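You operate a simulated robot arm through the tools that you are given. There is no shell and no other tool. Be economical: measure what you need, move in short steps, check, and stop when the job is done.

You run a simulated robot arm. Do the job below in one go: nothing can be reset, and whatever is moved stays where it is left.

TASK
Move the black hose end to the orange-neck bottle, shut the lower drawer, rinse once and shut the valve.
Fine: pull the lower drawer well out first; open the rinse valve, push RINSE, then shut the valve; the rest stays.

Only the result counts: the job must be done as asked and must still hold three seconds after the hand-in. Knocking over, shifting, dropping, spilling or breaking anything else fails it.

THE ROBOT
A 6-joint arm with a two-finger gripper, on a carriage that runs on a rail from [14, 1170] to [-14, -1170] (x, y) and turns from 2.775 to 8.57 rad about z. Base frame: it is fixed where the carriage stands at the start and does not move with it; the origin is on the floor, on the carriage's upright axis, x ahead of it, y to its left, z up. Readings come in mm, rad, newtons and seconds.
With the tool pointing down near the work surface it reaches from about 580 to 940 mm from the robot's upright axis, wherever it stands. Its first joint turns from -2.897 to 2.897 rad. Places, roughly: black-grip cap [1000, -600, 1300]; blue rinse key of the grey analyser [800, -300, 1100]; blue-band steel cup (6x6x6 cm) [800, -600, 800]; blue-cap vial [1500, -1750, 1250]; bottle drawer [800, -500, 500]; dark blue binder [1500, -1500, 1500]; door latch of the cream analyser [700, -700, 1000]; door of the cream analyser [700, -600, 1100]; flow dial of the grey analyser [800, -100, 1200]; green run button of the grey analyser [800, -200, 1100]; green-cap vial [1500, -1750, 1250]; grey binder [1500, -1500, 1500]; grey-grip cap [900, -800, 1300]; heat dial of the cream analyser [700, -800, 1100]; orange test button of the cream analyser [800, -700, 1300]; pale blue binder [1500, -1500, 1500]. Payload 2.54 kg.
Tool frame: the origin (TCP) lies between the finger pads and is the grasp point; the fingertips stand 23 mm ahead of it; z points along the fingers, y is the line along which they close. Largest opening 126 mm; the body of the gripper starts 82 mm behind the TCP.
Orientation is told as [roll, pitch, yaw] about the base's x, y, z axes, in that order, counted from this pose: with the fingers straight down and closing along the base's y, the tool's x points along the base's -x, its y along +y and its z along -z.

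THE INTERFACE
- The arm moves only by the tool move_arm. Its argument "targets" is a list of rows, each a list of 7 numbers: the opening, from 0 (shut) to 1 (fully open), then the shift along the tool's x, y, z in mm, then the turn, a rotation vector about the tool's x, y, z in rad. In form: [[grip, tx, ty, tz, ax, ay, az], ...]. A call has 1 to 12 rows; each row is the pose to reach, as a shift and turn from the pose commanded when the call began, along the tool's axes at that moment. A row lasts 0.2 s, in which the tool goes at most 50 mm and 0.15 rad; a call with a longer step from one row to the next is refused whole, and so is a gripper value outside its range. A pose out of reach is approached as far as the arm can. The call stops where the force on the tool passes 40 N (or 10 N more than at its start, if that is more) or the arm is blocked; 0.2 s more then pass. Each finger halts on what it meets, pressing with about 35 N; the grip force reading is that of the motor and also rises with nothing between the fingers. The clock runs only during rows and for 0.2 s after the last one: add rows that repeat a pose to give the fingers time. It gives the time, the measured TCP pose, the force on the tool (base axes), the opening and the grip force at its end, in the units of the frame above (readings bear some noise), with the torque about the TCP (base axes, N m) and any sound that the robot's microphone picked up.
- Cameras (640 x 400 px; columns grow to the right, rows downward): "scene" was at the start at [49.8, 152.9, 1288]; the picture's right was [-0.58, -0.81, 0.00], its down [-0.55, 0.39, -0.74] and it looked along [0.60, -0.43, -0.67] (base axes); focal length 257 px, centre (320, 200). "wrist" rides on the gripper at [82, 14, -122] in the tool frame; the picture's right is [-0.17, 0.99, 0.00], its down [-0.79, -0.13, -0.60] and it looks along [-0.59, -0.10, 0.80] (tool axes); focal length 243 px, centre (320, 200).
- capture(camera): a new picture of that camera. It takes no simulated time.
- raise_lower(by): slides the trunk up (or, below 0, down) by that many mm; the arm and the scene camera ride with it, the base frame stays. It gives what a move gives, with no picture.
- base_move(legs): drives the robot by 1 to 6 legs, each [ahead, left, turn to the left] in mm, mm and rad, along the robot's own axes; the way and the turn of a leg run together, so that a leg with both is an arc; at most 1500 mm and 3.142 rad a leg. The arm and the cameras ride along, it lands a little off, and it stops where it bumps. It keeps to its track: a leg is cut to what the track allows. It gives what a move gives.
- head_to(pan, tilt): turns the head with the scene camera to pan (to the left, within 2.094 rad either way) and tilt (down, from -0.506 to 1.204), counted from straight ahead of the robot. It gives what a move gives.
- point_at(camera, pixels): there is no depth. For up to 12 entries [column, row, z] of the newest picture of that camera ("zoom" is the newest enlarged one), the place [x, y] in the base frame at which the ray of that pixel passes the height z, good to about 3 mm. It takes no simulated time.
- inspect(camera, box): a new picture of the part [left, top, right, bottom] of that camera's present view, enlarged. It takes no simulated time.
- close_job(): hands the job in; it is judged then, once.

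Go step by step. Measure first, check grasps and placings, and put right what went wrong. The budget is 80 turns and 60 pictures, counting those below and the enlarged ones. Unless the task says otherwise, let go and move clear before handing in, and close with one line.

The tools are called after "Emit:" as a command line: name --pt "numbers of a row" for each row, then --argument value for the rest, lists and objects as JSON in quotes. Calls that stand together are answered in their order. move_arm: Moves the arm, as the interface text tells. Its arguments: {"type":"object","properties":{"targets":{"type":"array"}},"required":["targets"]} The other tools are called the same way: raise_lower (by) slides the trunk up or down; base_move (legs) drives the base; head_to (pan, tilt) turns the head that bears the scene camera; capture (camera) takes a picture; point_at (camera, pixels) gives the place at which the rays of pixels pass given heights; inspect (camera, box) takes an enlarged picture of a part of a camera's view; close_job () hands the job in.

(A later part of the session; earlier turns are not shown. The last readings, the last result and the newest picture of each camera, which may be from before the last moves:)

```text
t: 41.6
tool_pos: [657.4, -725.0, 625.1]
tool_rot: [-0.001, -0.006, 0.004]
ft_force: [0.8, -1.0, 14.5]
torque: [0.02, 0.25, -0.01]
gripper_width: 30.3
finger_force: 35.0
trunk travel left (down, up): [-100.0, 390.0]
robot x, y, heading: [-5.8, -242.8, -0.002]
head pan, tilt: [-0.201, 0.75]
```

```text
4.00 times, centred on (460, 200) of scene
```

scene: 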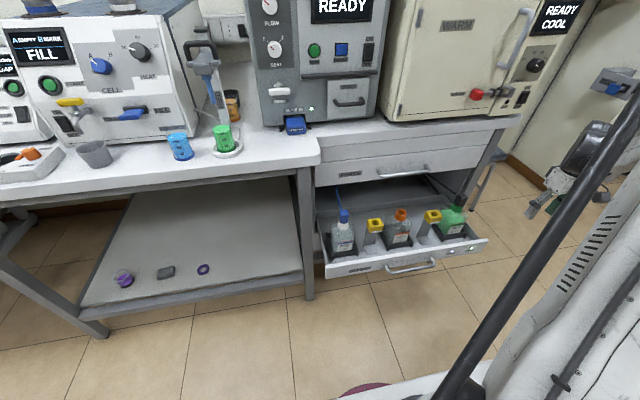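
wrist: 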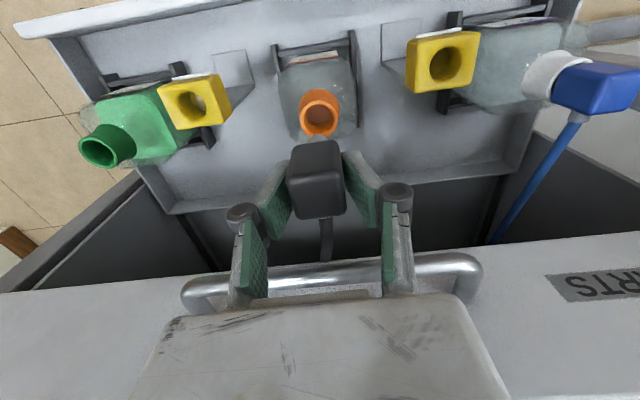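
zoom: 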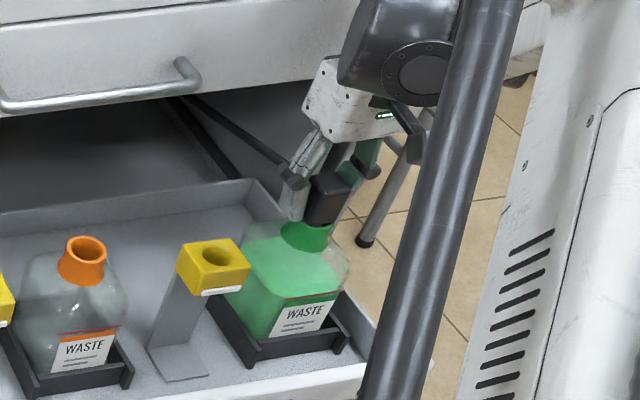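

Seated again. I open, tilt the hand 0.35 rad toward the robot about the cap, and regrip.

Emit:
move_arm --pt "0.45 0 0 0 0 0 0" --pt "0.45 0 0 0 0 0 0" --pt "0.45 0 0 -1 0 -0.12 0" --pt "0.45 0 0 -2 0 -0.24 0" --pt "0.45 0 0 -3 0 -0.35 0" --pt "0 0 0 -3 0 -0.35 0" --pt "0 0 0 -3 0 -0.35 0" --pt "0 0 0 -3 0 -0.35 0"

Emit:
inspect --camera "scene" --box '[380, 150, 540, 250]'

```text
t: 43.4
tool_pos: [658.5, -723.9, 626.9]
tool_rot: [0.0, -0.354, 0.006]
ft_force: [1.1, -1.6, 8.4]
torque: [0.0, -0.03, 0.0]
gripper_width: 30.4
finger_force: 35.6
trunk travel left (down, up): [-100.0, 390.0]
robot x, y, heading: [-4.0, -241.9, -0.001]
head pan, tilt: [-0.201, 0.75]
```

```text
4.00 times, centred on (460, 200) of scene
```

zoom: 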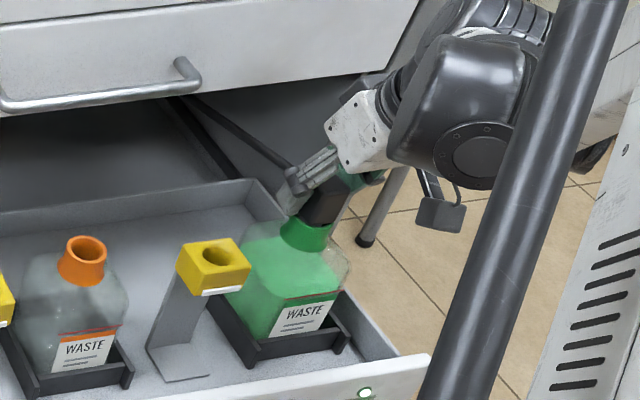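

Regripped with the hand clear. I lift straight up, carry it 234 mm to +y, and lower to just above the orange mouth.

Emit:
move_arm --pt "0 -5.2 0 -14.1 0 0 0" --pt "0 -15.6 0 -42.2 0 0 0" --pt "0 -30.5 0 -82.5 0 0 0" --pt "0 -30.5 40 -82.5 0 0 0" --pt "0 -30.5 80 -82.5 0 0 0" --pt "0 -30.5 120 -82.5 0 0 0" --pt "0 -30.5 160 -82.5 0 0 0" --pt "0 -30.5 200 -82.5 0 0 0" --pt "0 -30.5 234 -82.5 0 0 0" --pt "0 -22.6 234 -61 0 0 0" --pt "0 -15.6 234 -42.2 0 0 0"

Emit:
inspect --camera "wrist" --box '[220, 60, 420, 185]'

Emit:
inspect --camera "scene" --box '[360, 160, 460, 222]'

```text
t: 45.8
tool_pos: [657.2, -491.2, 672.0]
tool_rot: [-0.001, -0.356, 0.005]
ft_force: [-1.4, -1.0, 0.6]
torque: [-0.02, -0.01, -0.01]
gripper_width: 30.0
finger_force: 34.4
trunk travel left (down, up): [-100.0, 390.0]
robot x, y, heading: [-0.4, -243.8, -0.003]
head pan, tilt: [-0.201, 0.75]
```

```text
3.20 times, centred on (320, 122) of wrist
```

zoom: 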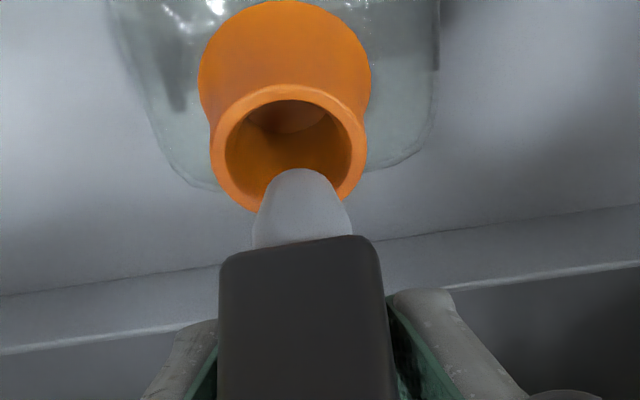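

```text
6.40 times, centred on (410, 191) of scene
```

zoom: 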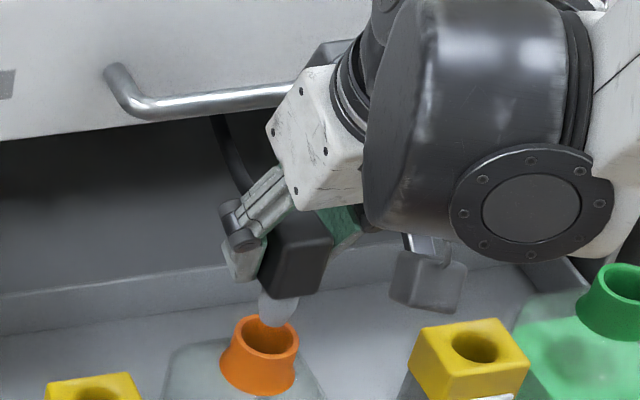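

The stem tip is about 2 mm to +y of the orange mouth's centre. I trim -1.5 mm and lower to the seat.

Emit:
move_arm --pt "0 1.7 -1.5 4.7 0 0 0" --pt "0 5.2 -1.5 14.1 0 0 0" --pt "0 8.7 -1.5 23.4 0 0 0" --pt "0 12.1 -1.5 32.8 0 0 0" --pt "0 14.6 -1.5 39.4 0 0 0" --pt "0 15.6 -1.5 42.2 0 0 0"

Emit:
inspect --camera "scene" --box '[360, 160, 460, 222]'

```text
t: 47.2
tool_pos: [656.3, -490.9, 626.6]
tool_rot: [0.001, -0.356, 0.004]
ft_force: [0.9, 0.0, 15.2]
torque: [0.07, 0.07, 0.02]
gripper_width: 30.1
finger_force: 35.5
trunk travel left (down, up): [-100.0, 390.0]
robot x, y, heading: [-0.0, -243.0, -0.003]
head pan, tilt: [-0.201, 0.75]
```

```text
6.40 times, centred on (410, 191) of scene
```

zoom: 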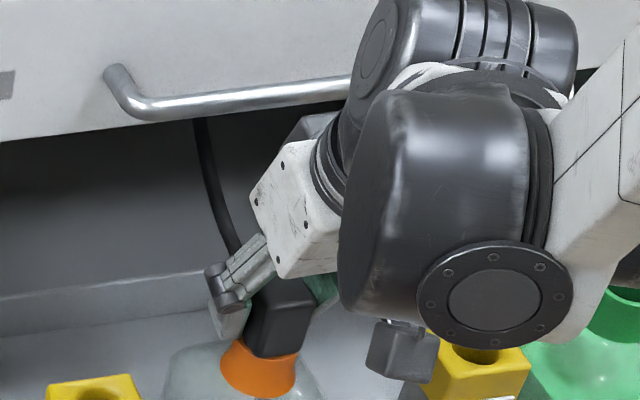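

The cap is seated at the same height as before, with 15 N of contact. I release and back off along the tool.

Emit:
move_arm --pt "0.4 0 0 0 0 0 0" --pt "0.4 0 0 0 0 0 0" --pt "0.4 0 0 0 0 0 0" --pt "0.4 0 0 -30 0 0 0" --pt "0.4 0 0 -70 0 0 0" --pt "0.4 0 0 -110 0 0 0" --pt "0.4 0 0 -150 0 0 0"

Emit:
capture --camera "wrist"

Emit:
capture --camera "scene"

```text
t: 48.8
tool_pos: [606.2, -494.7, 766.0]
tool_rot: [0.0, -0.352, 0.006]
ft_force: [0.9, 0.3, -0.2]
torque: [0.06, 0.05, 0.02]
gripper_width: 50.4
finger_force: 0.0
trunk travel left (down, up): [-100.0, 390.0]
robot x, y, heading: [-0.6, -243.7, -0.006]
head pan, tilt: [-0.201, 0.75]
```

```text
19 pictures are left
```

wrist: 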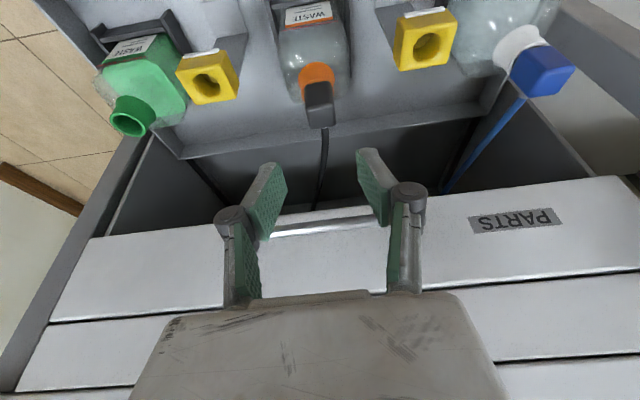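

```text
18 pictures are left
```

scene: 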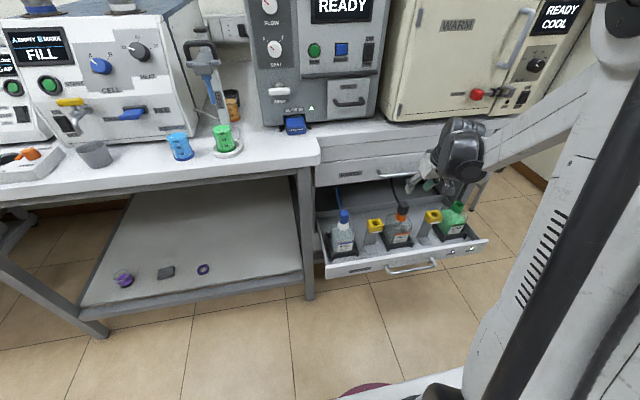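

The black cap sits upright in the orange neck (wrist (318,100)), and nothing else moved. Next I shut the drawer: I move the base left again, then push the front above the bar with shut fingers at 45°.

Emit:
move_arm --pt "0 28 0 -10 0 0 0" --pt "0 56 0 -21 0 0 0"

Emit:
base_move --legs '[[0, 340, 0]]'

```text
t: 49.4
tool_pos: [545.0, -493.1, 766.3]
tool_rot: [0.0, -0.353, 0.005]
ft_force: [-0.4, -0.4, -0.3]
torque: [0.02, 0.03, 0.01]
gripper_width: 0.1
finger_force: 28.4
trunk travel left (down, up): [-100.0, 390.0]
robot x, y, heading: [-4.5, -245.6, 0.001]
head pan, tilt: [-0.201, 0.75]
```

```text
t: 51.6
tool_pos: [551.0, -160.8, 766.7]
tool_rot: [0.0, -0.353, 0.011]
ft_force: [-1.1, -0.4, 0.0]
torque: [-0.03, 0.01, -0.04]
gripper_width: 0.0
finger_force: 28.5
trunk travel left (down, up): [-100.0, 390.0]
robot x, y, heading: [-0.2, 82.2, -0.002]
head pan, tilt: [-0.201, 0.75]
```

Emit:
move_arm --pt "0 11 -44 -4 0 0 0" --pt "0 22 -88 -8 0 0 0" --pt "0 33 -132 -12 0 0 0" --pt "0 44 -176 -16 0 -0.11 0" --pt "0 55 -220 -20 0 -0.22 0" --pt "0 68 -264 -24 0 -0.33 0" --pt "0 78 -307 -28 0 -0.433 0"

Emit:
move_arm --pt "0 30 0 30 0 0 0" --pt "0 60 0 60 0 0 0" --pt "0 90 0 90 0 0 0" --pt "0 120 0 120 0 0 0" --pt "0 150 0 150 0 0 0" --pt "0 177 0 177 0 0 0"

Emit:
capture --camera "wrist"

```text
t: 53.2
tool_pos: [469.7, -464.8, 766.7]
tool_rot: [0.001, -0.79, 0.013]
ft_force: [0.7, 0.3, -0.2]
torque: [-0.05, 0.0, -0.03]
gripper_width: 0.0
finger_force: 27.8
trunk travel left (down, up): [-100.0, 390.0]
robot x, y, heading: [-2.1, 85.3, 0.006]
head pan, tilt: [-0.201, 0.75]
```

```text
t: 54.6
tool_pos: [469.1, -465.8, 518.9]
tool_rot: [0.0, -0.787, 0.013]
ft_force: [0.1, 0.4, 0.7]
torque: [-0.05, 0.04, -0.02]
gripper_width: 0.0
finger_force: 28.6
trunk travel left (down, up): [-100.0, 390.0]
robot x, y, heading: [1.6, 85.4, 0.005]
head pan, tilt: [-0.201, 0.75]
```

```text
17 pictures are left
```

wrist: 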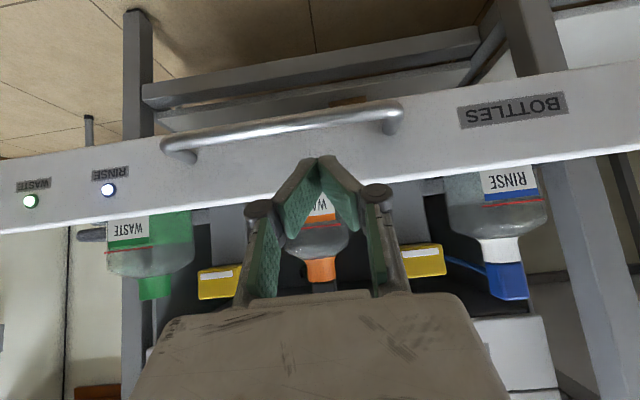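

Both drawer lights are lit, and the fingertips at (320,160) point at the front between the bar and its top edge. I lower 8 mm and push along +x.

Emit:
move_arm --pt "0 5.7 0 5.7 0 0 0" --pt "0 -7 0 18.4 0 0 0" --pt "0 -17 0 28.4 0 0 0" --pt "0 -29.6 0 41 0 0 0" --pt "0 -42.4 0 53.8 0 0 0" --pt "0 -55.1 0 66.5 0 0 0" --pt "0 -67.9 0 79.3 0 0 0" --pt "0 -80.6 0 92 0 0 0" --pt "0 -93.3 0 104.7 0 0 0" --pt "0 -106 0 117.4 0 0 0" --pt "0 -118.8 0 130.2 0 0 0" --pt "0 -131.5 0 142.9 0 0 0"

Emit:
capture --camera "wrist"

```text
t: 57.2
tool_pos: [665.2, -466.1, 509.0]
tool_rot: [0.0, -0.786, 0.013]
ft_force: [-0.2, -1.4, 0.2]
torque: [0.0, 0.03, -0.01]
gripper_width: 0.3
finger_force: 28.4
trunk travel left (down, up): [-100.0, 390.0]
robot x, y, heading: [0.5, 85.7, 0.002]
head pan, tilt: [-0.201, 0.75]
```

```text
16 pictures are left
```

wrist: 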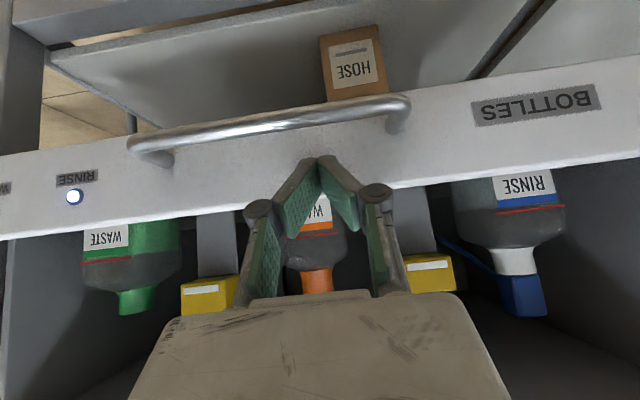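

The drawer is moving in. I continue slowly until it stops.

Emit:
move_arm --pt "0 -8.5 0 8.5 0 0 0" --pt "0 -17 0 17 0 0 0" --pt "0 -25.5 0 25.5 0 0 0" --pt "0 -34 0 34 0 0 0" --pt "0 -41 0 41 0 0 0" --pt "0 -48 0 48 0 0 0" --pt "0 -55 0 55 0 0 0" --pt "0 -62 0 62 0 0 0" --pt "0 -69 0 69 0 0 0"

Emit:
capture --camera "wrist"

```text
t: 58.3
tool_pos: [713.1, -467.6, 507.6]
tool_rot: [0.002, -0.78, 0.008]
ft_force: [-8.9, 1.2, 1.4]
torque: [-0.02, 0.05, -0.01]
gripper_width: 0.0
finger_force: 28.4
trunk travel left (down, up): [-100.0, 390.0]
robot x, y, heading: [-0.6, 84.7, 0.003]
head pan, tilt: [-0.201, 0.75]
stopped in row 5: the force on the tool passed its limit at 59 N (the readings are from after the stop); the commanded pose is now the measured one
```

```text
15 pictures are left
```

wrist: 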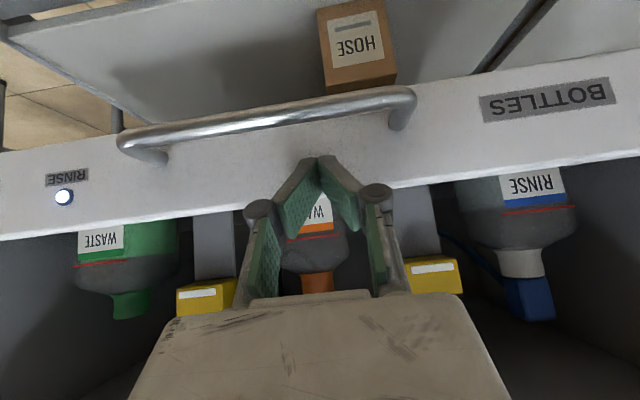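

It stopped hard at tip x≈729. I press once more to confirm it's the end stop, then back off and look.

Emit:
move_arm --pt "0 -3 0 3 0 0 0" --pt "0 -6 0 6 0 0 0" --pt "0 -6 0 6 0 0 0"

Emit:
move_arm --pt "0 30 0 -30 0 0 0" --pt "0 60 0 -60 0 0 0" --pt "0 90 0 -90 0 0 0" --pt "0 115 0 -115 0 0 0" --pt "0 135 0 -135 0 0 0"

Emit:
head_to --pan -0.5 --tilt 0.55

Emit:
capture --camera "scene"

```text
t: 58.7
tool_pos: [712.5, -468.2, 508.0]
tool_rot: [0.003, -0.775, 0.009]
ft_force: [-7.9, 1.1, 1.0]
torque: [-0.01, 0.03, 0.0]
gripper_width: 0.0
finger_force: 28.1
trunk travel left (down, up): [-100.0, 390.0]
robot x, y, heading: [2.0, 79.1, 0.0]
head pan, tilt: [-0.201, 0.75]
stopped in row 1: the force on the tool passed its limit at 51 N (the readings are from after the stop); the commanded pose is now the measured one
```

```text
t: 59.9
tool_pos: [522.9, -468.6, 509.9]
tool_rot: [0.004, -0.777, 0.007]
ft_force: [0.4, -0.6, -0.8]
torque: [-0.03, 0.02, -0.01]
gripper_width: 0.2
finger_force: 28.6
trunk travel left (down, up): [-100.0, 390.0]
robot x, y, heading: [-2.3, 85.2, 0.007]
head pan, tilt: [-0.201, 0.75]
```

```text
t: 60.7
tool_pos: [523.0, -469.6, 509.2]
tool_rot: [0.003, -0.777, 0.007]
ft_force: [0.5, -0.6, -0.6]
torque: [0.01, -0.03, 0.0]
gripper_width: 0.0
finger_force: 27.9
trunk travel left (down, up): [-100.0, 390.0]
robot x, y, heading: [-1.5, 85.8, 0.005]
head pan, tilt: [-0.499, 0.55]
```

```text
14 pictures are left
```

scene: 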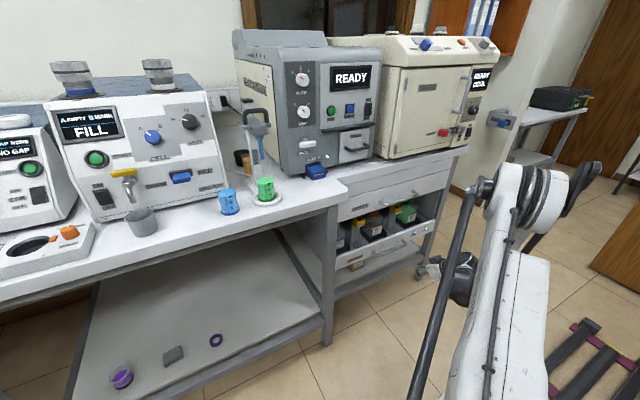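

The drawer looks shut. Now the grey analyser: valve handle at (307,144), RINSE key at (350,110). I zoom in.

Emit:
inspect --camera "scene" --box '[260, 50, 390, 190]'

Emit:
point_at --camera "zoom" --pixels '[[270, 268, 950], [270, 268, 1000], [270, 268, 1050], [391, 170, 1050], [391, 170, 1100], [391, 170, 1150]]'

```text
2.86 times, centred on (325, 120) of scene
```

zoom: 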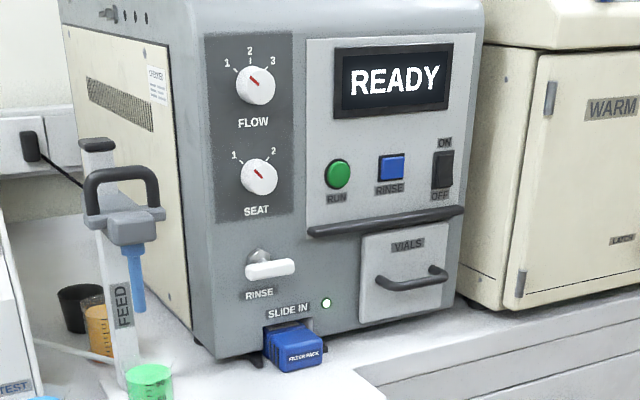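

```text
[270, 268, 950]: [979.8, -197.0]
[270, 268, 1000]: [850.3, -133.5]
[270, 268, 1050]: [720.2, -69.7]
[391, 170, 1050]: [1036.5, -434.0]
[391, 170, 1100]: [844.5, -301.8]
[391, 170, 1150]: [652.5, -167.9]
```

Key at about (844,-302,1100) and valve at about (850,-133,1000). I raise the trunk and the arm, then level the tool.

Emit:
raise_lower --by 300

Emit:
move_arm --pt "0 -28 0 -28 0 0 0" --pt "0 -56 0 -56 0 0 0" --pt "0 -84 0 -84 0 0 0" --pt "0 -112 0 -112 0 -0.13 0" --pt "0 -140 0 -140 0 -0.26 0" --pt "0 -150 0 -150 0 -0.39 0" --pt "0 -150 0 -150 0 -0.52 0" --pt "0 -150 0 -150 0 -0.65 0" --pt "0 -150 0 -150 0 -0.79 0"

```text
t: 63.7
tool_pos: [522.2, -468.9, 808.7]
tool_rot: [0.003, -0.777, 0.008]
ft_force: [-1.0, 0.5, 0.6]
torque: [-0.03, -0.01, 0.01]
gripper_width: 0.2
finger_force: 28.4
trunk travel left (down, up): [-400.0, 90.0]
robot x, y, heading: [0.9, 87.6, 0.002]
head pan, tilt: [-0.499, 0.55]
```

```text
t: 65.7
tool_pos: [524.6, -469.8, 1019.9]
tool_rot: [0.823, -1.567, -0.814]
ft_force: [0.5, 0.2, -0.7]
torque: [0.01, -0.01, 0.01]
gripper_width: 0.0
finger_force: 28.2
trunk travel left (down, up): [-400.0, 90.0]
robot x, y, heading: [0.0, 84.7, 0.001]
head pan, tilt: [-0.499, 0.55]
```

The tool is level, pointing at +x. I move it in front of the valve at a standoff and take a look.

Emit:
move_arm --pt "0 0 35 15 0 0 0" --pt "0 0 70 30 0 0 0" --pt "0 0 105 45 0 0 0" --pt "0 0 140 60 0 0 0" --pt "0 0 175 75 0 0 0" --pt "0 0 210 90 0 0 0" --pt "0 0 245 105 0 0 0" --pt "0 0 270 115 0 0 0" --pt "0 0 290 125 0 0 0"

Emit:
capture --camera "wrist"

```text
t: 67.7
tool_pos: [699.6, -207.2, 1078.6]
tool_rot: [0.461, -1.565, -0.449]
ft_force: [-0.1, 0.4, -0.6]
torque: [0.01, -0.01, -0.01]
gripper_width: 0.3
finger_force: 28.1
out of reach, approached as far as the arm can: row 2, 3, 4, 5, 6, 7, 8, 9
trunk travel left (down, up): [-400.0, 90.0]
robot x, y, heading: [1.6, 88.7, 0.001]
head pan, tilt: [-0.499, 0.55]
```

```text
12 pictures are left
```

wrist: 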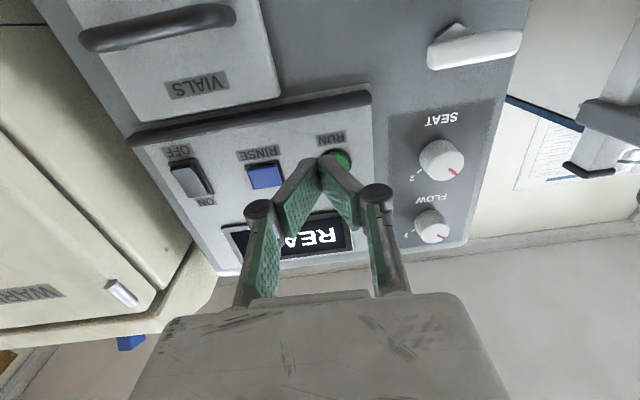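

By triangulation, the valve T-bar is near (768,-91,1030), now horizontal, and the RINSE key near (788,-268,1114). I shift the base left for reach and roll the fingers to close vertically over the bar.

Emit:
base_move --legs '[[0, 60, 0]]'

Emit:
move_arm --pt "0.1 6 6 0 0 0 -0.143" --pt "0.2 12 12 0 0 0 -0.286" --pt "0.3 18 18 0 0 0 -0.429" --pt "0.4 24 24 0 0 0 -0.571" --pt "0.4 30 30 0 0 0 -0.714" --pt "0.4 36 36 0 0 0 -0.857" --pt "0.4 42 42 0 0 0 -1.0" --pt "0.4 48 48 0 0 0 -1.143" --pt "0.4 48 54 0 0 0 -1.286" --pt "0.4 48 56 0 0 0 -1.428" --pt "0.4 48 56 0 0 0 -1.571"

Emit:
capture --camera "wrist"

```text
t: 68.7
tool_pos: [699.7, -149.3, 1079.7]
tool_rot: [0.492, -1.565, -0.48]
ft_force: [0.4, -0.2, -0.1]
torque: [0.01, 0.02, 0.0]
gripper_width: 0.2
finger_force: 28.1
trunk travel left (down, up): [-400.0, 90.0]
robot x, y, heading: [1.3, 140.7, -0.002]
head pan, tilt: [-0.499, 0.55]
```

```text
t: 71.1
tool_pos: [727.6, -108.4, 1065.1]
tool_rot: [-1.515, -0.028, 1.571]
ft_force: [-1.5, -0.8, -0.8]
torque: [-0.01, 0.02, 0.01]
gripper_width: 50.4
finger_force: 0.0
out of reach, approached as far as the arm can: row 1, 2, 3, 4, 5, 6, 7, 8, 9, 10, 11
trunk travel left (down, up): [-400.0, 90.0]
robot x, y, heading: [2.7, 142.5, -0.002]
head pan, tilt: [-0.499, 0.55]
```

```text
11 pictures are left
```

wrist: 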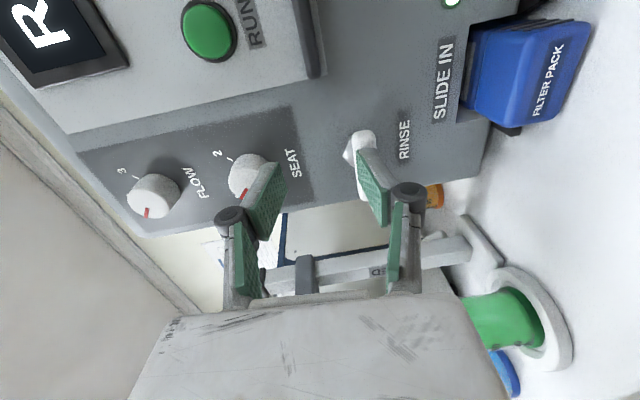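

The pose was again pushed up and out: the arm sits too low relative to the trunk. I back off to -y and -x, lower the trunk 100 mm, and return.

Emit:
move_arm --pt "0.4 20 0 -15 0 0 0" --pt "0.4 40 0 -30 0 0 0" --pt "0.4 60 0 -45 0 0 0" --pt "0.4 80 0 -60 0 0 0"

Emit:
raise_lower --by -150

Emit:
move_arm --pt "0.4 0 -35 0 0 0 0" --pt "0.4 0 -70 0 0 0 0" --pt "0.4 0 -105 0 0 0 0"

```text
t: 72.1
tool_pos: [669.3, -186.5, 1066.2]
tool_rot: [-1.498, -0.044, 1.566]
ft_force: [-0.5, 0.2, -0.2]
torque: [-0.03, 0.01, 0.0]
gripper_width: 50.7
finger_force: 0.1
out of reach, approached as far as the arm can: row 2, 3
trunk travel left (down, up): [-400.0, 90.0]
robot x, y, heading: [4.5, 144.5, -0.0]
head pan, tilt: [-0.499, 0.55]
```

```text
t: 73.5
tool_pos: [667.7, -187.1, 941.2]
tool_rot: [-1.507, -0.048, 1.562]
ft_force: [-3.1, -0.2, 42.1]
torque: [0.08, 1.13, -0.03]
gripper_width: 33.2
finger_force: 0.1
trunk travel left (down, up): [-270.0, 220.0]
robot x, y, heading: [-1.2, 146.0, -0.002]
head pan, tilt: [-0.499, 0.55]
stopped: the force on the tool passed its limit at 57 N (the readings are from after the stop); the commanded pose is now the measured one
```

```text
t: 74.2
tool_pos: [675.3, -193.7, 1046.1]
tool_rot: [-1.5, -0.046, 1.564]
ft_force: [0.5, -0.4, -0.9]
torque: [-0.02, 0.0, 0.02]
gripper_width: 50.4
finger_force: 0.0
trunk travel left (down, up): [-270.0, 220.0]
robot x, y, heading: [3.5, 141.9, -0.005]
head pan, tilt: [-0.499, 0.55]
```

The lower finger touched something at z≈905 during the trunk move, probably the bench top. I check what it was.

Emit:
capture --camera "scene"

```text
10 pictures are left
```

scene: 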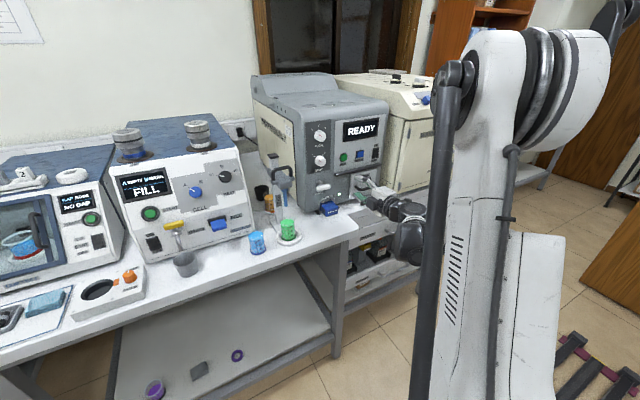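

All is in place, so the touch was only the bench. Now I bring the fingers in front of the T-bar and square the tool up.

Emit:
move_arm --pt "0.4 -25 4 10 0.02 0 -0.01" --pt "0.4 -50 8 20 0.04 0 -0.02" --pt "0.4 -75 12 30 0.06 0 -0.03" --pt "0.4 -103 15 38 0.071 0 -0.046"

Emit:
capture --camera "wrist"

```text
t: 75.2
tool_pos: [717.5, -85.8, 1031.1]
tool_rot: [-1.519, -0.026, 1.554]
ft_force: [-0.3, -0.5, 0.4]
torque: [0.0, 0.03, 0.02]
gripper_width: 50.4
finger_force: 0.1
out of reach, approached as far as the arm can: row 3, 4
trunk travel left (down, up): [-270.0, 220.0]
robot x, y, heading: [0.2, 146.2, 0.004]
head pan, tilt: [-0.499, 0.55]
```

```text
9 pictures are left
```

wrist: 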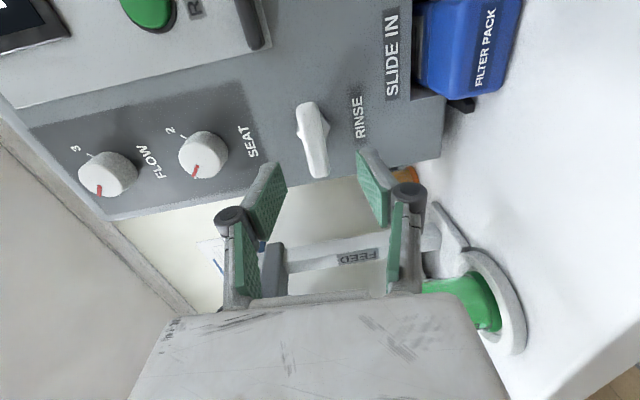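

The bar (308,105)–(318,178) is ahead between the fingers, about 8 mm to -y of my axis. I correct that and advance.

Emit:
move_arm --pt "0.4 5 -2 10 0.03 -0.017 -0.015" --pt "0.4 8 -3 22 0.05 -0.017 -0.026" --pt "0.4 8 -3 33 0.05 -0.017 -0.026"

Emit:
capture --camera "wrist"

```text
t: 76.0
tool_pos: [751.9, -88.3, 1031.4]
tool_rot: [-1.519, -0.025, 1.564]
ft_force: [0.7, -0.4, 0.4]
torque: [-0.01, -0.02, 0.0]
gripper_width: 50.7
finger_force: 0.1
out of reach, approached as far as the arm can: row 1, 2, 3
trunk travel left (down, up): [-270.0, 220.0]
robot x, y, heading: [1.2, 146.7, 0.003]
head pan, tilt: [-0.499, 0.55]
```

```text
8 pictures are left
```

wrist: 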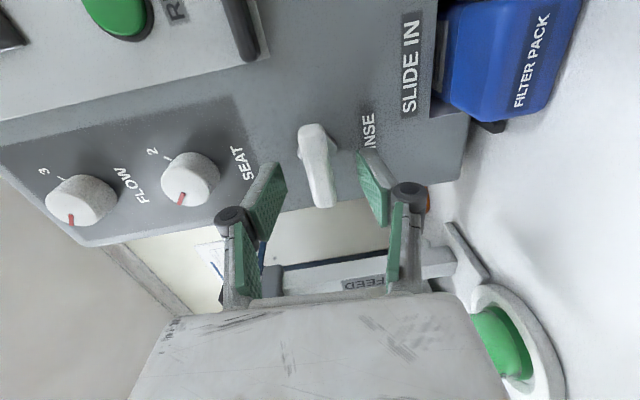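

The bar is centred between the fingertips at (320,166). I advance 12 mm more and close gently.

Emit:
move_arm --pt "0.4 0 0 6 0 0 0" --pt "0.4 0 0 12 0 0 0" --pt "0.15 0 0 12 0 0 0" --pt "0 0 0 12 0 0 0" --pt "0 0 0 12 0 0 0" --pt "0 0 0 12 0 0 0"

```text
t: 77.5
tool_pos: [763.5, -88.2, 1031.3]
tool_rot: [-1.521, -0.026, 1.564]
ft_force: [2.5, -0.1, -4.3]
torque: [-0.83, 0.07, 0.17]
gripper_width: 11.0
finger_force: 37.7
trunk travel left (down, up): [-270.0, 220.0]
robot x, y, heading: [-1.2, 147.1, -0.001]
head pan, tilt: [-0.499, 0.55]
```

The T-bar is gripped (11 mm). I try a small turn about +x, and watch the torque.

Emit:
move_arm --pt "0 0 -0.7 0 0 0 0.1" --pt "0 0 -1.4 0 0 0 0.2" --pt "0 0 -2 0 0 0 0.3" --pt "0 0 -2 0 0 0 0.3"

```text
t: 78.5
tool_pos: [765.1, -89.0, 1030.9]
tool_rot: [-1.514, -0.324, 1.546]
ft_force: [7.5, -0.3, -24.6]
torque: [-1.84, 0.16, 0.08]
gripper_width: 17.9
finger_force: 43.0
trunk travel left (down, up): [-270.0, 220.0]
robot x, y, heading: [0.5, 143.4, 0.0]
head pan, tilt: [-0.499, 0.55]
```

It's blocked this way: the gap forced open to 17.9 mm and the torque rose. I go back and try the other direction.

Emit:
move_arm --pt "0 0 0.7 0 0 0 -0.1" --pt "0 0 1.4 0 0 0 -0.2" --pt "0 0 2 0 0 0 -0.3" --pt "0 0 2.7 0 0 0 -0.4" --pt "0 0 3.4 0 0 0 -0.5" --pt "0 0 4 0 0 0 -0.6" --pt "0 0 4 0 0 0 -0.6"

```text
t: 79.6
tool_pos: [767.5, -85.3, 1030.5]
tool_rot: [-1.479, 0.09, 1.546]
ft_force: [8.9, -6.2, -12.6]
torque: [0.12, 0.04, -0.9]
gripper_width: 8.0
finger_force: 35.4
out of reach, approached as far as the arm can: row 4, 5
trunk travel left (down, up): [-270.0, 220.0]
robot x, y, heading: [3.1, 142.9, -0.004]
head pan, tilt: [-0.499, 0.55]
stopped in row 5: the force on the tool passed its limit at 51 N (the readings are from after the stop); the commanded pose is now the measured one
```

The wrist itself is at its limit in this direction, so I need to start from the opposite roll. I release, retreat, move the base left, and roll the other way.

Emit:
move_arm --pt "0.4 0 0 0 0 0 0" --pt "0.4 0 0 0 0 0 0" --pt "0.4 0 0 -15 0 0 0" --pt "0.4 10 0 -30 0 0 0.1" --pt "0.4 35 0 -40 0 0 0.2" --pt "0.4 60 0 -50 0 0 0.3"

Emit:
base_move --legs '[[0, 70, 0]]'

Emit:
move_arm --pt "0.4 0 0 0 0 0 0.145" --pt "0.4 0 0 0 0 0 0.29" --pt "0.4 0 0 0 0 0 0.435" --pt "0.4 0 0 0 0 0 0.58" --pt "0.4 0 0 0 0 0 0.725" --pt "0.4 0 0 0 0 0 0.87" --pt "0.4 0 0 0 0 0 1.015" --pt "0.4 0 0 0 0 0 1.16" --pt "0.4 0 0 0 0 0 1.305" --pt "0.4 0 0 0 0 0 1.45"

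```text
t: 81.0
tool_pos: [715.2, -141.9, 1041.5]
tool_rot: [-1.478, -0.206, 1.518]
ft_force: [0.4, 0.9, 0.1]
torque: [0.02, -0.01, -0.04]
gripper_width: 50.4
finger_force: 0.1
trunk travel left (down, up): [-270.0, 220.0]
robot x, y, heading: [2.2, 144.8, -0.0]
head pan, tilt: [-0.499, 0.55]
```

```text
t: 82.0
tool_pos: [716.7, -71.8, 1040.4]
tool_rot: [-1.475, -0.207, 1.519]
ft_force: [-0.7, -0.5, -0.3]
torque: [0.01, 0.01, 0.02]
gripper_width: 50.6
finger_force: 0.0
trunk travel left (down, up): [-270.0, 220.0]
robot x, y, heading: [1.4, 214.7, -0.001]
head pan, tilt: [-0.499, 0.55]
```

```text
t: 84.2
tool_pos: [715.5, -73.6, 1041.9]
tool_rot: [0.763, -1.443, -0.8]
ft_force: [-0.3, -1.3, 1.0]
torque: [0.01, -0.01, 0.03]
gripper_width: 50.4
finger_force: 0.0
trunk travel left (down, up): [-270.0, 220.0]
robot x, y, heading: [2.4, 212.4, -0.008]
head pan, tilt: [-0.499, 0.55]
```

Emit:
move_arm --pt "0.4 0 0 0 -0.052 -0.093 0"

Emit:
move_arm --pt "0.4 0 0 0 0 0 0.135" --pt "0.4 0 0 0 0 0 0.27" --pt "0.4 0 0 0 0 0 0.405" --pt "0.4 0 0 0 0 0 0.54" --pt "0.4 0 0 0 0 0 0.675" --pt "0.4 0 0 0 0 0 0.81" --pt "0.4 0 0 0 0 0 0.945" --pt "0.4 0 0 0 0 0 1.08" --pt "0.4 0 0 0 0 0 1.215" --pt "0.4 0 0 0 0 0 1.35" --pt "0.4 0 0 0 0 0 1.485"

Emit:
capture --camera "wrist"

```text
t: 84.6
tool_pos: [717.1, -72.0, 1041.3]
tool_rot: [1.647, -1.481, -1.637]
ft_force: [-0.2, 0.4, 0.3]
torque: [0.03, 0.06, -0.03]
gripper_width: 50.7
finger_force: 0.0
trunk travel left (down, up): [-270.0, 220.0]
robot x, y, heading: [4.9, 209.9, -0.006]
head pan, tilt: [-0.499, 0.55]
```

```text
t: 87.0
tool_pos: [716.5, -71.8, 1041.3]
tool_rot: [1.577, 0.003, -1.559]
ft_force: [0.8, 0.0, -0.3]
torque: [0.0, -0.01, 0.01]
gripper_width: 50.6
finger_force: 0.1
trunk travel left (down, up): [-270.0, 220.0]
robot x, y, heading: [2.8, 214.3, -0.004]
head pan, tilt: [-0.499, 0.55]
```

```text
7 pictures are left
```

wrist: 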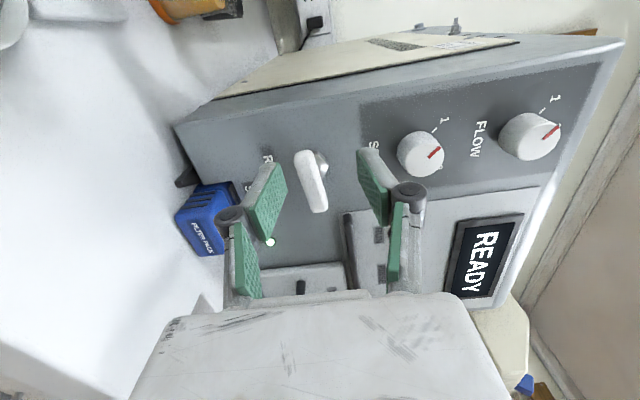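

Now the tool is exactly square; the bar is at (311,182), i.e. y≈-94, z≈1032. I move onto it and close.

Emit:
move_arm --pt "0.4 -12 -5 5 0 0 0" --pt "0.4 -22 -9 15 0 0 0" --pt "0.4 -22 -9 32 0 0 0" --pt "0.4 -22 -9 48 0 0 0" --pt "0.15 -22 -9 48 0 0 0" --pt "0 -22 -9 48 0 0 0" --pt "0 -22 -9 48 0 0 0" --pt "0 -22 -9 48 0 0 0"

Emit:
move_arm --pt "0 0 0 0 0 0 -0.1" --pt "0 0 0 0 0 0 -0.2" --pt "0 0 0 0 0 0 -0.3"

```text
t: 88.8
tool_pos: [765.0, -94.4, 1029.1]
tool_rot: [1.575, 0.0, -1.559]
ft_force: [-5.6, 4.6, -30.6]
torque: [-0.23, 0.23, 0.09]
gripper_width: 10.0
finger_force: 37.1
trunk travel left (down, up): [-270.0, 220.0]
robot x, y, heading: [2.1, 211.3, -0.006]
head pan, tilt: [-0.499, 0.55]
```

```text
t: 89.6
tool_pos: [766.3, -94.2, 1030.8]
tool_rot: [1.575, -0.301, -1.559]
ft_force: [-0.6, 7.2, -41.4]
torque: [0.05, 0.41, 0.31]
gripper_width: 9.3
finger_force: 36.8
trunk travel left (down, up): [-270.0, 220.0]
robot x, y, heading: [2.9, 214.7, 0.0]
head pan, tilt: [-0.499, 0.55]
```

It turns freely this way (torque 0.05). I ease the tool down 4 mm to relieve the load, and finish the quarter turn.

Emit:
move_arm --pt "0 1.2 -3.8 0 0 0 0" --pt "0 1.2 -3.8 0 0 0 -0.13" --pt "0 1.2 -3.8 0 0 0 -0.26" --pt "0 1.2 -3.8 0 0 0 -0.39" --pt "0 1.2 -3.8 0 0 0 -0.52" --pt "0 1.2 -3.8 0 0 0 -0.65" --pt "0 1.2 -3.8 0 0 0 -0.78" --pt "0 1.2 -3.8 0 0 0 -0.91" --pt "0 1.2 -3.8 0 0 0 -1.04" --pt "0 1.2 -3.8 0 0 0 -1.17" --pt "0 1.2 -3.8 0 0 0 -1.27"

```text
t: 90.4
tool_pos: [765.7, -94.8, 1028.4]
tool_rot: [1.579, -0.515, -1.565]
ft_force: [12.2, -2.4, 5.0]
torque: [-0.04, 0.05, 0.03]
gripper_width: 9.0
finger_force: 36.8
trunk travel left (down, up): [-270.0, 220.0]
robot x, y, heading: [2.1, 212.5, 0.0]
head pan, tilt: [-0.499, 0.55]
stopped in row 3: the force on the tool passed its limit at 56 N (the readings are from after the stop); the commanded pose is now the measured one
```

The strain is now gone, at -0.52 rad. I continue the turn.

Emit:
move_arm --pt "0 0 0 0 0 0 -0.1" --pt "0 0 0 0 0 0 -0.2" --pt "0 0 0 0 0 0 -0.3" --pt "0 0 0 0 0 0 -0.4" --pt "0 0 0 0 0 0 -0.5" --pt "0 0 0 0 0 0 -0.6" --pt "0 0 0 0 0 0 -0.7" --pt "0 0 0 0 0 0 -0.8" --pt "0 0 0 0 0 0 -0.9" --pt "0 0 0 0 0 0 -1.0" --pt "0 0 0 0 0 0 -1.06"

```text
t: 92.8
tool_pos: [766.7, -96.6, 1027.6]
tool_rot: [-2.318, -1.562, 2.327]
ft_force: [9.8, -3.3, -7.8]
torque: [0.35, 0.25, -0.12]
gripper_width: 8.6
finger_force: 36.2
trunk travel left (down, up): [-270.0, 220.0]
robot x, y, heading: [2.2, 213.3, -0.001]
head pan, tilt: [-0.499, 0.55]
```

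A quarter turn is done. I nudge a little further to feel for the stop.

Emit:
move_arm --pt "0 0 0 0 0 0 -0.06" --pt "0 0 0 0 0 0 -0.12" --pt "0 0 0 0 0 0 -0.12"

Emit:
capture --camera "wrist"

```text
t: 93.6
tool_pos: [766.7, -95.9, 1028.7]
tool_rot: [-1.62, -1.442, 1.629]
ft_force: [29.6, -11.9, 7.2]
torque: [1.45, -0.24, -0.03]
gripper_width: 11.0
finger_force: 38.2
trunk travel left (down, up): [-270.0, 220.0]
robot x, y, heading: [4.7, 212.0, -0.005]
head pan, tilt: [-0.499, 0.55]
```

```text
6 pictures are left
```

wrist: 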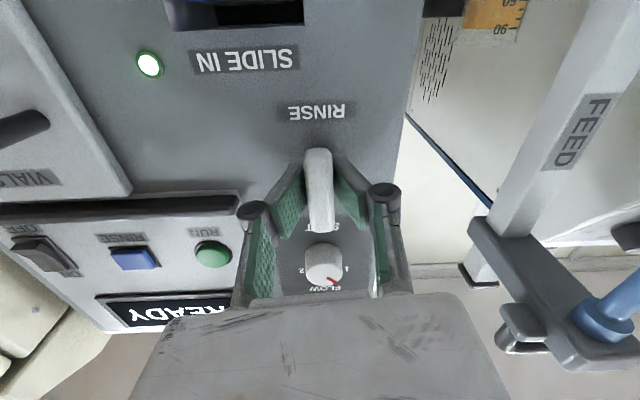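

The stop is felt (torque 1.45), and the bar stands vertical at (320,190), so the valve is open. I release, retreat and move in front of the RINSE key.

Emit:
move_arm --pt "0 0 0 0 0 0 0.1" --pt "0.35 0 0 0 0 0 0.12" --pt "0.35 0 0 0 0 0 0.12" --pt "0.35 0 0 -20 0 0 0.12" --pt "0.35 0 0 -45 0 0 0.12" --pt "0 0 0 -45 0 0 0.12" --pt "0 0 0 -45 0 0 0.12"

Emit:
move_arm --pt "0 -15 -32 0 0 0 0" --pt "0 -30 -64 0 0 0 0" --pt "0 -45 -96 0 0 0 0" --pt "0 -60 -128 0 0 0 0" --pt "0 -75 -155 0 0 0 0" --pt "0 -86 -172 0 0 0 0"

Emit:
capture --camera "wrist"

```text
t: 95.2
tool_pos: [719.8, -96.0, 1030.9]
tool_rot: [-2.362, -1.561, 2.371]
ft_force: [0.8, 0.0, 0.3]
torque: [0.0, -0.04, -0.02]
gripper_width: 0.0
finger_force: 28.6
trunk travel left (down, up): [-270.0, 220.0]
robot x, y, heading: [2.8, 218.2, -0.008]
head pan, tilt: [-0.499, 0.55]
```

```text
t: 96.6
tool_pos: [723.0, -269.1, 1114.7]
tool_rot: [-2.36, -1.562, 2.37]
ft_force: [0.8, -0.2, 0.1]
torque: [0.02, 0.02, 0.0]
gripper_width: 0.1
finger_force: 28.2
trunk travel left (down, up): [-270.0, 220.0]
robot x, y, heading: [1.8, 211.0, -0.001]
head pan, tilt: [-0.499, 0.55]
```

```text
5 pictures are left
```

wrist: 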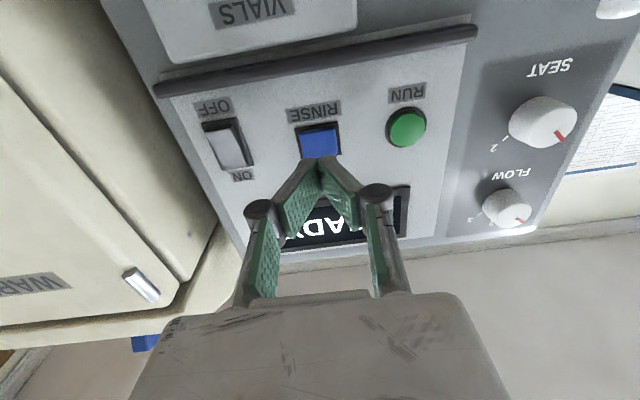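

The RINSE key (319,139) is straight ahead of the closed fingertips. I lower 3 mm and advance slowly until it presses.

Emit:
move_arm --pt "0 3 0 15 0 0 0" --pt "0 3 0 27 0 0 0" --pt "0 3 0 34 0 0 0" --pt "0 3 0 38 0 0 0" --pt "0 3 0 42 0 0 0" --pt "0 3 0 46 0 0 0"

```text
t: 98.0
tool_pos: [767.1, -268.3, 1113.4]
tool_rot: [-2.361, -1.559, 2.371]
ft_force: [-1.1, -0.1, -0.2]
torque: [0.04, 0.05, 0.0]
gripper_width: 0.0
finger_force: 28.6
trunk travel left (down, up): [-270.0, 220.0]
robot x, y, heading: [1.9, 214.1, -0.004]
head pan, tilt: [-0.499, 0.55]
```

Emit:
move_arm --pt "0 0 0 3 0 0 0" --pt "0 0 0 6 0 0 0" --pt "0 0 0 9 0 0 0" --pt "0 0 0 12 0 0 0" --pt "0 0 0 15 0 0 0" --pt "0 0 0 18 0 0 0" --pt "0 0 0 21 0 0 0" --pt "0 0 0 24 0 0 0"

```text
t: 99.1
tool_pos: [774.0, -267.5, 1114.6]
tool_rot: [-2.299, -1.559, 2.306]
ft_force: [-22.4, 6.2, -0.3]
torque: [-0.04, 0.05, 0.13]
gripper_width: 6.1
finger_force: 28.0
trunk travel left (down, up): [-270.0, 220.0]
robot x, y, heading: [0.8, 215.3, -0.005]
head pan, tilt: [-0.499, 0.55]
heard: click
stopped in row 5: the force on the tool passed its limit at 47 N (the readings are from after the stop); the commanded pose is now the measured one
```

A click was heard and the press stopped at 47 N. I back off and read the display.

Emit:
move_arm --pt "0 0 0 -15 0 0 0" --pt "0 0 0 -35 0 0 0" --pt "0 0 0 -52 0 0 0"

Emit:
inspect --camera "scene" --box '[280, 90, 420, 220]'

```text
t: 99.9
tool_pos: [723.8, -266.9, 1112.7]
tool_rot: [-2.2, -1.56, 2.209]
ft_force: [-0.1, -0.6, 0.5]
torque: [-0.02, -0.02, -0.01]
gripper_width: 0.0
finger_force: 28.1
trunk travel left (down, up): [-270.0, 220.0]
robot x, y, heading: [7.7, 213.7, -0.004]
head pan, tilt: [-0.499, 0.55]
```

```text
3.08 times, centred on (350, 155) of scene
```

zoom: 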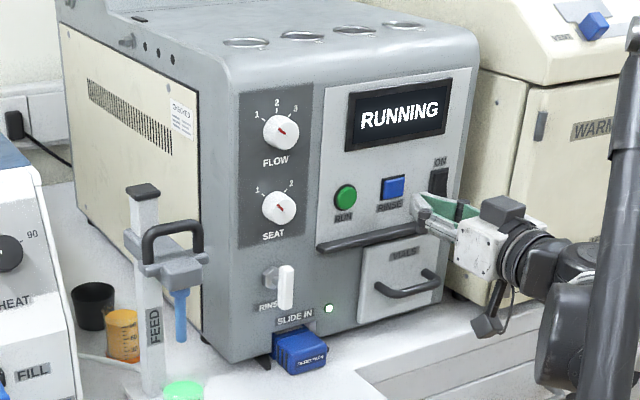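

The display says RUNNING. I go back in front of the valve meanwhile, and wait for the rinse to finish.

Emit:
move_arm --pt "0 15 32 -4 0 0 0" --pt "0 30 64 -4 0 0 0" --pt "0 45 96 -4 0 0 0" --pt "0.35 60 128 -4 0 0 0" --pt "0.35 75 155 -4 0 0 0" --pt "0.35 84 171 -4 0 0 0" --pt "0.35 84 171 -4 0 0 0" --pt "0.35 84 171 -4 0 0 0" --pt "0.35 84 171 -4 0 0 0" --pt "0.35 84 171 -4 0 0 0" --pt "0.35 84 171 -4 0 0 0" --pt "0.35 84 171 -4 0 0 0"

Emit:
move_arm --pt "0.35 0 0 0 0 0 0" --pt "0.35 0 0 0 0 0 0" --pt "0.35 0 0 0 0 0 0" --pt "0.35 0 0 0 0 0 0" --pt "0.35 0 0 0 0 0 0" --pt "0.35 0 0 0 0 0 0" --pt "0.35 0 0 0 0 0 0" --pt "0.35 0 0 0 0 0 0" --pt "0.35 0 0 0 0 0 0" --pt "0.35 0 0 0 0 0 0" --pt "0.35 0 0 0 0 0 0" --pt "0.35 0 0 0 0 0 0"

Emit:
capture --camera "wrist"

```text
t: 102.5
tool_pos: [719.3, -98.1, 1027.5]
tool_rot: [-2.218, -1.561, 2.226]
ft_force: [0.7, 1.2, -1.2]
torque: [-0.05, -0.03, 0.01]
gripper_width: 44.3
finger_force: 0.1
trunk travel left (down, up): [-270.0, 220.0]
robot x, y, heading: [-0.4, 214.7, -0.003]
head pan, tilt: [-0.499, 0.55]
```

```text
t: 105.1
tool_pos: [720.7, -97.3, 1027.0]
tool_rot: [-2.222, -1.56, 2.23]
ft_force: [-0.4, 0.4, -0.8]
torque: [-0.01, 0.06, 0.0]
gripper_width: 43.8
finger_force: 0.0
trunk travel left (down, up): [-270.0, 220.0]
robot x, y, heading: [-0.4, 216.8, -0.003]
head pan, tilt: [-0.499, 0.55]
```

```text
3 pictures are left
```

wrist: 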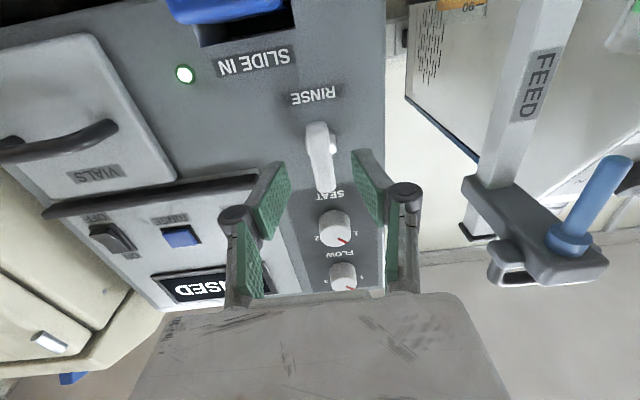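

The display now reads RINSED. I grip the vertical bar (320,158) and turn it back.

Emit:
move_arm --pt "0.35 0 1 16 0 0 0" --pt "0.35 0 1 32 0 0 0" --pt "0.35 0 1 46 0 0 0" --pt "0.1 0 1 46 0 0 0" --pt "0 0 1 46 0 0 0" --pt "0 0 1 46 0 0 0" --pt "0 0 1 46 0 0 0"

Emit:
move_arm --pt "0 0 0 0 0 0 0.1" --pt "0 0 0 0 0 0 0.2" --pt "0 0 0 0 0 0 0.3" --pt "0 0 0 0 0 0 0.4" --pt "0 0 0 0 0 0 0.5" --pt "0 0 0 0 0 0 0.6" --pt "0 0 0 0 0 0 0.7" --pt "0 0 0 0 0 0 0.8"

```text
t: 106.7
tool_pos: [766.4, -96.1, 1028.0]
tool_rot: [-2.209, -1.559, 2.218]
ft_force: [5.9, 6.1, 3.6]
torque: [0.41, -0.07, 0.07]
gripper_width: 8.9
finger_force: 36.2
trunk travel left (down, up): [-270.0, 220.0]
robot x, y, heading: [3.4, 211.7, -0.002]
head pan, tilt: [-0.499, 0.55]
```

```text
t: 107.9
tool_pos: [767.7, -95.0, 1028.1]
tool_rot: [1.586, -1.075, -1.574]
ft_force: [2.6, 0.5, 10.2]
torque: [0.01, 0.31, 0.26]
gripper_width: 8.9
finger_force: 36.3
trunk travel left (down, up): [-270.0, 220.0]
robot x, y, heading: [2.1, 213.5, -0.006]
head pan, tilt: [-0.499, 0.55]
stopped in row 6: the force on the tool passed its limit at 41 N (the readings are from after the stop); the commanded pose is now the measured one
```

It has turned 0.5 rad with the strain now relieved. I continue to the end.

Emit:
move_arm --pt "0 0 0 0 0 0 0.1" --pt "0 0 0 0 0 0 0.2" --pt "0 0 0 0 0 0 0.3" --pt "0 0 0 0 0 0 0.4" --pt "0 0 0 0 0 0 0.5" --pt "0 0 0 0 0 0 0.6" --pt "0 0 0 0 0 0 0.7" --pt "0 0 0 0 0 0 0.8" --pt "0 0 0 0 0 0 0.9" --pt "0 0 0 0 0 0 1.0" --pt "0 0 0 0 0 0 1.075"

```text
t: 108.8
tool_pos: [766.4, -94.9, 1028.7]
tool_rot: [1.583, -0.744, -1.566]
ft_force: [3.1, 1.2, 10.3]
torque: [0.02, 0.06, 0.11]
gripper_width: 8.5
finger_force: 36.2
trunk travel left (down, up): [-270.0, 220.0]
robot x, y, heading: [1.1, 214.6, -0.003]
head pan, tilt: [-0.499, 0.55]
stopped in row 4: the force on the tool passed its limit at 42 N (the readings are from after the stop); the commanded pose is now the measured one
```

Emit:
move_arm --pt "0 -1 1.1 0 0 0 0.05" --pt "0 -1 1.1 0 0 0 0.13" --pt "0 -1 1.1 0 0 0 0.21" --pt "0 -1 1.1 0 0 0 0.29" --pt "0 -1 1.1 0 0 0 0.37" --pt "0 -1 1.1 0 0 0 0.45" --pt "0 -1 1.1 0 0 0 0.53" --pt "0 -1 1.1 0 0 0 0.61" --pt "0 -1 1.1 0 0 0 0.69" --pt "0 -1 1.1 0 0 0 0.745"

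```text
t: 111.0
tool_pos: [767.9, -94.9, 1030.2]
tool_rot: [1.579, -0.005, -1.561]
ft_force: [6.2, -0.5, 6.2]
torque: [-0.01, 0.03, 0.2]
gripper_width: 7.8
finger_force: 35.7
trunk travel left (down, up): [-270.0, 220.0]
robot x, y, heading: [5.6, 210.6, -0.003]
head pan, tilt: [-0.499, 0.55]
stopped in row 10: the force on the tool passed its limit at 43 N (the readings are from after the stop); the commanded pose is now the measured one
```

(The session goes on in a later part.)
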